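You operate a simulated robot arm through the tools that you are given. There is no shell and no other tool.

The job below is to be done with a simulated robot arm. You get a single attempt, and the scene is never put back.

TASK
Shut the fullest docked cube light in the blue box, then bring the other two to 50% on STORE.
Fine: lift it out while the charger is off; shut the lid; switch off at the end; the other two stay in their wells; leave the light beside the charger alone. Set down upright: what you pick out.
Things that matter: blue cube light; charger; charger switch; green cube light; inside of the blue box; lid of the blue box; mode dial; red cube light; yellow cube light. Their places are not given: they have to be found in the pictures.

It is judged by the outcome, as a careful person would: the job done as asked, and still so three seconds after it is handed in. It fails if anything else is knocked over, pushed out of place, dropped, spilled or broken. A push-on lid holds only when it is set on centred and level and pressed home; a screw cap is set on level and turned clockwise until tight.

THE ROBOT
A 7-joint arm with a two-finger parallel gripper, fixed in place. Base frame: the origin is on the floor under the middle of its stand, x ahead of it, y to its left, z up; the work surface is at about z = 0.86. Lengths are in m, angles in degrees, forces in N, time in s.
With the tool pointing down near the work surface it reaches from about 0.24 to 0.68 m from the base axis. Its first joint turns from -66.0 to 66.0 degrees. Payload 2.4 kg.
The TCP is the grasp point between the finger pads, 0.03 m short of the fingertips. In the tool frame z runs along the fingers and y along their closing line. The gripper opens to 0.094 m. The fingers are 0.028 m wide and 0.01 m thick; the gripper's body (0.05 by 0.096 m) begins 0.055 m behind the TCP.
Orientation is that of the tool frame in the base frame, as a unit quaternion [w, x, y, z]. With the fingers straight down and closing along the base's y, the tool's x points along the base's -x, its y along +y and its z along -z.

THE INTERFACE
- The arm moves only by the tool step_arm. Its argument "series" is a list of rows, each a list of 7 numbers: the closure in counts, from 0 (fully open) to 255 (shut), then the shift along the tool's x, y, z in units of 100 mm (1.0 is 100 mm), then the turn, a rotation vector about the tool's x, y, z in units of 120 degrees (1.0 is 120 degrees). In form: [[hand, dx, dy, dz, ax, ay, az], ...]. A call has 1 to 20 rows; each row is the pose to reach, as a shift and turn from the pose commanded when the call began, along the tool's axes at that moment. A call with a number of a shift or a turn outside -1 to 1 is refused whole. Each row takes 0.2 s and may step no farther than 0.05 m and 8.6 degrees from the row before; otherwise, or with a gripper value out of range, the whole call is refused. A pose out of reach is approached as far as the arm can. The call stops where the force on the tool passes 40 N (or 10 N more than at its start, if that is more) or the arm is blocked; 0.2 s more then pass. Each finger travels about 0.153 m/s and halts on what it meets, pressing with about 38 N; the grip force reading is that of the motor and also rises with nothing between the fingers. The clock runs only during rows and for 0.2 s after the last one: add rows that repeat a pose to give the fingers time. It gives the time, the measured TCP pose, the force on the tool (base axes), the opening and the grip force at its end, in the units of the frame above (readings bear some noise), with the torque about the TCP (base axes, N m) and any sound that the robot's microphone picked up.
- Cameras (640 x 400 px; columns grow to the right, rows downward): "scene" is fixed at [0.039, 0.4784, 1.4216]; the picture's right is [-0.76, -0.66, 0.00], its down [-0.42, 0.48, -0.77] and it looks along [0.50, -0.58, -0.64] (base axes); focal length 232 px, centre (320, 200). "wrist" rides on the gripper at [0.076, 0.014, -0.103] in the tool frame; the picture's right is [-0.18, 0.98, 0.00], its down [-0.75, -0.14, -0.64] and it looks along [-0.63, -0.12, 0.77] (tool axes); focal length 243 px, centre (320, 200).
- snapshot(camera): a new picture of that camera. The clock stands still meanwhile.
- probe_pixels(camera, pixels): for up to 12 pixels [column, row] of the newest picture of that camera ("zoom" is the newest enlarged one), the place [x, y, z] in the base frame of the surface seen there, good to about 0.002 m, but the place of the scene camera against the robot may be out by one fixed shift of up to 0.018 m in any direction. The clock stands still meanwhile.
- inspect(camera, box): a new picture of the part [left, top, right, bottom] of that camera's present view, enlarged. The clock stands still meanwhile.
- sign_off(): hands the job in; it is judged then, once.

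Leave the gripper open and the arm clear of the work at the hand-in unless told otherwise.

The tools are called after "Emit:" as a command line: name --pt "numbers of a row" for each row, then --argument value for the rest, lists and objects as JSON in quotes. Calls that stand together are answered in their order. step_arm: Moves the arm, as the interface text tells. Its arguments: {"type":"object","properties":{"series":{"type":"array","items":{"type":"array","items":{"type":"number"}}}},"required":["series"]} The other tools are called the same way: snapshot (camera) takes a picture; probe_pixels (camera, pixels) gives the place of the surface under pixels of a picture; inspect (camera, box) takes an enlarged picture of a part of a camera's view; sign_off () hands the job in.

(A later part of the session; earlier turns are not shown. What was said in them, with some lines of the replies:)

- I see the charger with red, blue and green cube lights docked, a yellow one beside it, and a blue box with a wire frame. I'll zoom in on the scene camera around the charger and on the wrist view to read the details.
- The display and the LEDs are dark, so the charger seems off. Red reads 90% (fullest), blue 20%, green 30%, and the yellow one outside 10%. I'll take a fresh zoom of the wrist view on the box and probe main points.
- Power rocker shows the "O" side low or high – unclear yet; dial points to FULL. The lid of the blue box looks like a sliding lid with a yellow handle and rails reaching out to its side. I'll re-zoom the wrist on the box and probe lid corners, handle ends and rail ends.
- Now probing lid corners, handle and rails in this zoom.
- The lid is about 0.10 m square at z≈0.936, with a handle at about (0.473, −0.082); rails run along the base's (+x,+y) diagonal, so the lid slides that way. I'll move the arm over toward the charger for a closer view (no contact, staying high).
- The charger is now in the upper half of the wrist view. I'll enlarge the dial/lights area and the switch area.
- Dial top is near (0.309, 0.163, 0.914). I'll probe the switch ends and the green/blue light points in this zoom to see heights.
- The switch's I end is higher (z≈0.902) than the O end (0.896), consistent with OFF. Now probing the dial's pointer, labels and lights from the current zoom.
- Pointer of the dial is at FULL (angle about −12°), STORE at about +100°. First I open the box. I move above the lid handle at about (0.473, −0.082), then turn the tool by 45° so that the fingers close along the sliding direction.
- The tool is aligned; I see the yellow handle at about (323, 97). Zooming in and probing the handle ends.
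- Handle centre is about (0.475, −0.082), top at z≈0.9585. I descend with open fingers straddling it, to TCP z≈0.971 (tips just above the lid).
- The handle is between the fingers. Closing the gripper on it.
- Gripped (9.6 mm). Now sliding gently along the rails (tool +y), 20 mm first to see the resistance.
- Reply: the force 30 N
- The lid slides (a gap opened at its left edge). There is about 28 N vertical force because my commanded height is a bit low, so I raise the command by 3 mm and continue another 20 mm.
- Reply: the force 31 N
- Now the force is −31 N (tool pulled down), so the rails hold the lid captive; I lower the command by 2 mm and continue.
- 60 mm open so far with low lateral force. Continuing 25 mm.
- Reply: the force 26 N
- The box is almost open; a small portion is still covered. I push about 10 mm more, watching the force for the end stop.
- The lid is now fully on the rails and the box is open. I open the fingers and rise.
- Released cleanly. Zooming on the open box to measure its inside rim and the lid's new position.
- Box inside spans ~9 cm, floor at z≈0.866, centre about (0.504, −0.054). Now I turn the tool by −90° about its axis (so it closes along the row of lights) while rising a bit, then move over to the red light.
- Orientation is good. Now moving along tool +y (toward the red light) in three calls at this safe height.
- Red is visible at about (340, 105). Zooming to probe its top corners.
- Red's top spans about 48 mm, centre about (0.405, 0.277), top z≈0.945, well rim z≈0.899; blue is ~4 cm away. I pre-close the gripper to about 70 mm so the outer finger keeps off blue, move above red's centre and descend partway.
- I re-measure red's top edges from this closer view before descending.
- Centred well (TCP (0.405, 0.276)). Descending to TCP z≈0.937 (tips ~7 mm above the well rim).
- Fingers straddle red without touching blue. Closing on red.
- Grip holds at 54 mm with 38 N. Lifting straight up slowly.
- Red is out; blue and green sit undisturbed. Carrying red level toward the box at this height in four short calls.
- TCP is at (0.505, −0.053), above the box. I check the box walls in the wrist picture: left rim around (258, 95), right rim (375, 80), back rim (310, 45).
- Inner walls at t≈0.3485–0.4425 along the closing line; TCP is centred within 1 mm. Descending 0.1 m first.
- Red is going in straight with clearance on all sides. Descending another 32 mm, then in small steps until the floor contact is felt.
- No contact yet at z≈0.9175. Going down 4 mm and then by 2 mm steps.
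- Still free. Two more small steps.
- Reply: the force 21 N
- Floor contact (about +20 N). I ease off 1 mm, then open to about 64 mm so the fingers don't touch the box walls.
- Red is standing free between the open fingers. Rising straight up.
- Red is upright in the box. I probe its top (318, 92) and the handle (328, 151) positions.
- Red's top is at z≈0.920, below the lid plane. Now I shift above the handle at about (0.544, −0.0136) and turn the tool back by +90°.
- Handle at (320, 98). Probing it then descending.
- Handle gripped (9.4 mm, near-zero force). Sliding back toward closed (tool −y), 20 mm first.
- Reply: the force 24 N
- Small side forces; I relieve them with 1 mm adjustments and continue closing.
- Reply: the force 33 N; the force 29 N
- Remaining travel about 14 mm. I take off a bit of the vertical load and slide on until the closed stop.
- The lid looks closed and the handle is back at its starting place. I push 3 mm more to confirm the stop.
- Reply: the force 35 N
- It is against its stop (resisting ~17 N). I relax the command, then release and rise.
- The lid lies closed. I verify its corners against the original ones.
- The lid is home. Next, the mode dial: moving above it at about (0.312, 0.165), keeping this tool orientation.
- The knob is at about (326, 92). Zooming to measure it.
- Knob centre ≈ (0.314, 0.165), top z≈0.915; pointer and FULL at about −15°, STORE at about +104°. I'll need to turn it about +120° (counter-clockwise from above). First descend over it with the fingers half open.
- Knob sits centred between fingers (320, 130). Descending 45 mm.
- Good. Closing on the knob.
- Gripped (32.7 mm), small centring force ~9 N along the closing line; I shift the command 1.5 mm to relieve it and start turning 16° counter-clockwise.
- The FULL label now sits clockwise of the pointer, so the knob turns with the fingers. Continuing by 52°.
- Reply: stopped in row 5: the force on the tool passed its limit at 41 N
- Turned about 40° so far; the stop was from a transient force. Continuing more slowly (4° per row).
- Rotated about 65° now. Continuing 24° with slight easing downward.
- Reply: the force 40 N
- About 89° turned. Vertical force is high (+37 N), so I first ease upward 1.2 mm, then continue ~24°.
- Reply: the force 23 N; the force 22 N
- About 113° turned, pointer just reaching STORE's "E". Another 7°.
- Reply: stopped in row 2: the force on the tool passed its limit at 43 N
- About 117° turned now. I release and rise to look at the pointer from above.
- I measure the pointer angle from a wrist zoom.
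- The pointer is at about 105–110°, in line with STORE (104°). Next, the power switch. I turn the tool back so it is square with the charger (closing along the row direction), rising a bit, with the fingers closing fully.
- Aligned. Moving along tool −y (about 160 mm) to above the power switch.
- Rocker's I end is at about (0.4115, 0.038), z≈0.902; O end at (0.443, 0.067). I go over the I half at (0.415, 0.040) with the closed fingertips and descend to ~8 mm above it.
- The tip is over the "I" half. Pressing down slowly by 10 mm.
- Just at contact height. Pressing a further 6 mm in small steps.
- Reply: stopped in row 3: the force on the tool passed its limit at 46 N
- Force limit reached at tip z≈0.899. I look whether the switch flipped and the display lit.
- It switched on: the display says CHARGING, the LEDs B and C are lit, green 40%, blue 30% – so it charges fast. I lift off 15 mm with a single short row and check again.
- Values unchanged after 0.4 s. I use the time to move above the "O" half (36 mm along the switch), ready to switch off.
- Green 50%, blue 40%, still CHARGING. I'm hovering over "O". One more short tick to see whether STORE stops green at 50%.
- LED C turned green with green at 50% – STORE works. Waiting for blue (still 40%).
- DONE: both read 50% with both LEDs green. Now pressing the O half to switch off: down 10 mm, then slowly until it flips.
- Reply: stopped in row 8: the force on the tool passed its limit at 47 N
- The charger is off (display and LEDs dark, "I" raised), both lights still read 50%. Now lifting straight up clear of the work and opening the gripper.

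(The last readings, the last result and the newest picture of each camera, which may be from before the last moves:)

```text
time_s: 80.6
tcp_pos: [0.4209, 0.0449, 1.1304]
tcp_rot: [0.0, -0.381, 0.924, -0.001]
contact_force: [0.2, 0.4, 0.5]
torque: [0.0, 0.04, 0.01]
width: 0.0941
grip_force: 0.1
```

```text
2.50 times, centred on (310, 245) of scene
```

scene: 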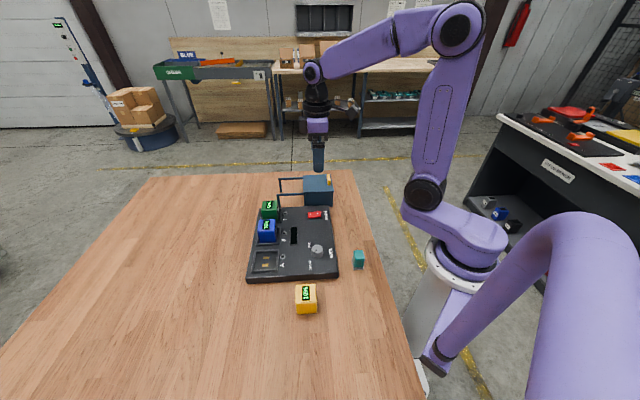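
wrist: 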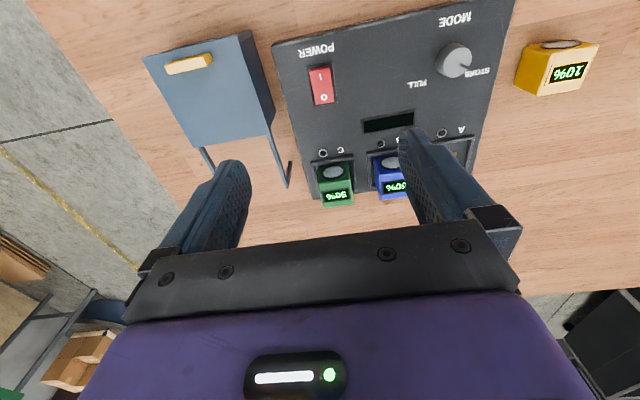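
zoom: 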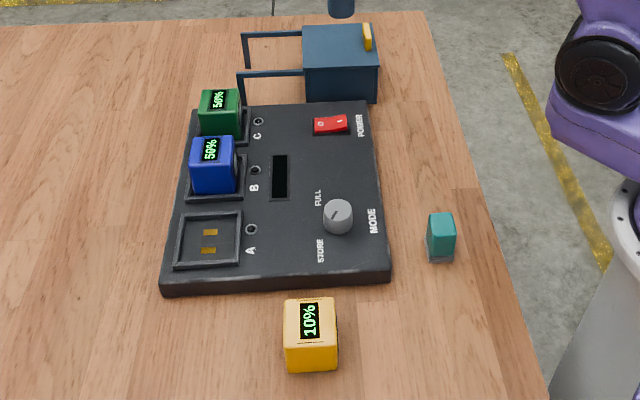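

Everything matches the starting layout except red's well, now empty; charger off. One last close check of the blue and green readings and the lid.

Emit:
inspect --camera "scene" --box '[250, 170, 345, 250]'

Emit:
inspect --camera "wrist" --box '[290, 130, 430, 220]'

```text
5.00 times, centred on (298, 210) of scene
```

zoom: 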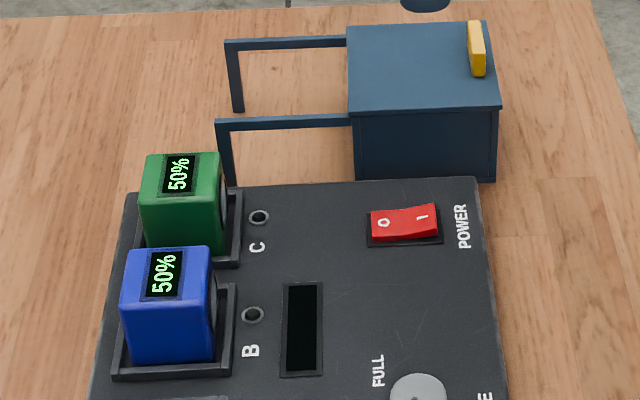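

```text
4.44 times, centred on (360, 175) of wrist
```

zoom: 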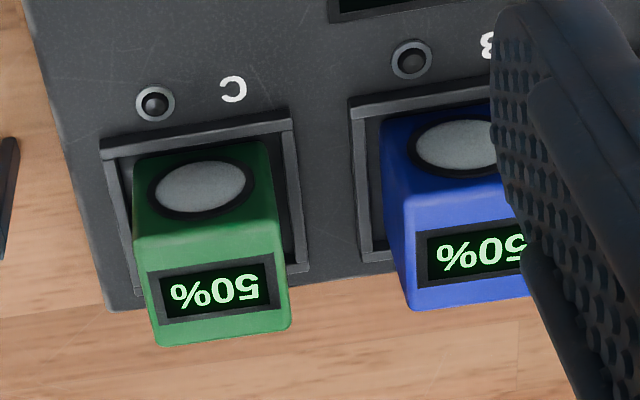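

Green and blue both read 50% in their wells and the charger is off. The box is shut with red upright inside, yellow hasn't been touched, and the gripper is open and clear. Handing in.

Emit:
sign_off

```text
The job is handed in.
```

The job is done and handed in. I haven't seen the judge's result.

- **Red light (90%, the fullest):** I lifted it out while the charger was off and stood it upright in the blue box. The lid is slid shut against its stop.
- **Green and blue lights:** both stayed in their wells. I turned the dial from FULL to STORE and switched the charger on. It stopped by itself at 50% for each light and showed DONE.
- **Charger:** switched off at the end, with the display and LEDs dark. Both lights still read 50% afterwards.
- **Everything else:** I didn't touch the yellow light beside the charger, and nothing else looked out of place in the last pictures. The gripper is open and the arm is clear of the work.
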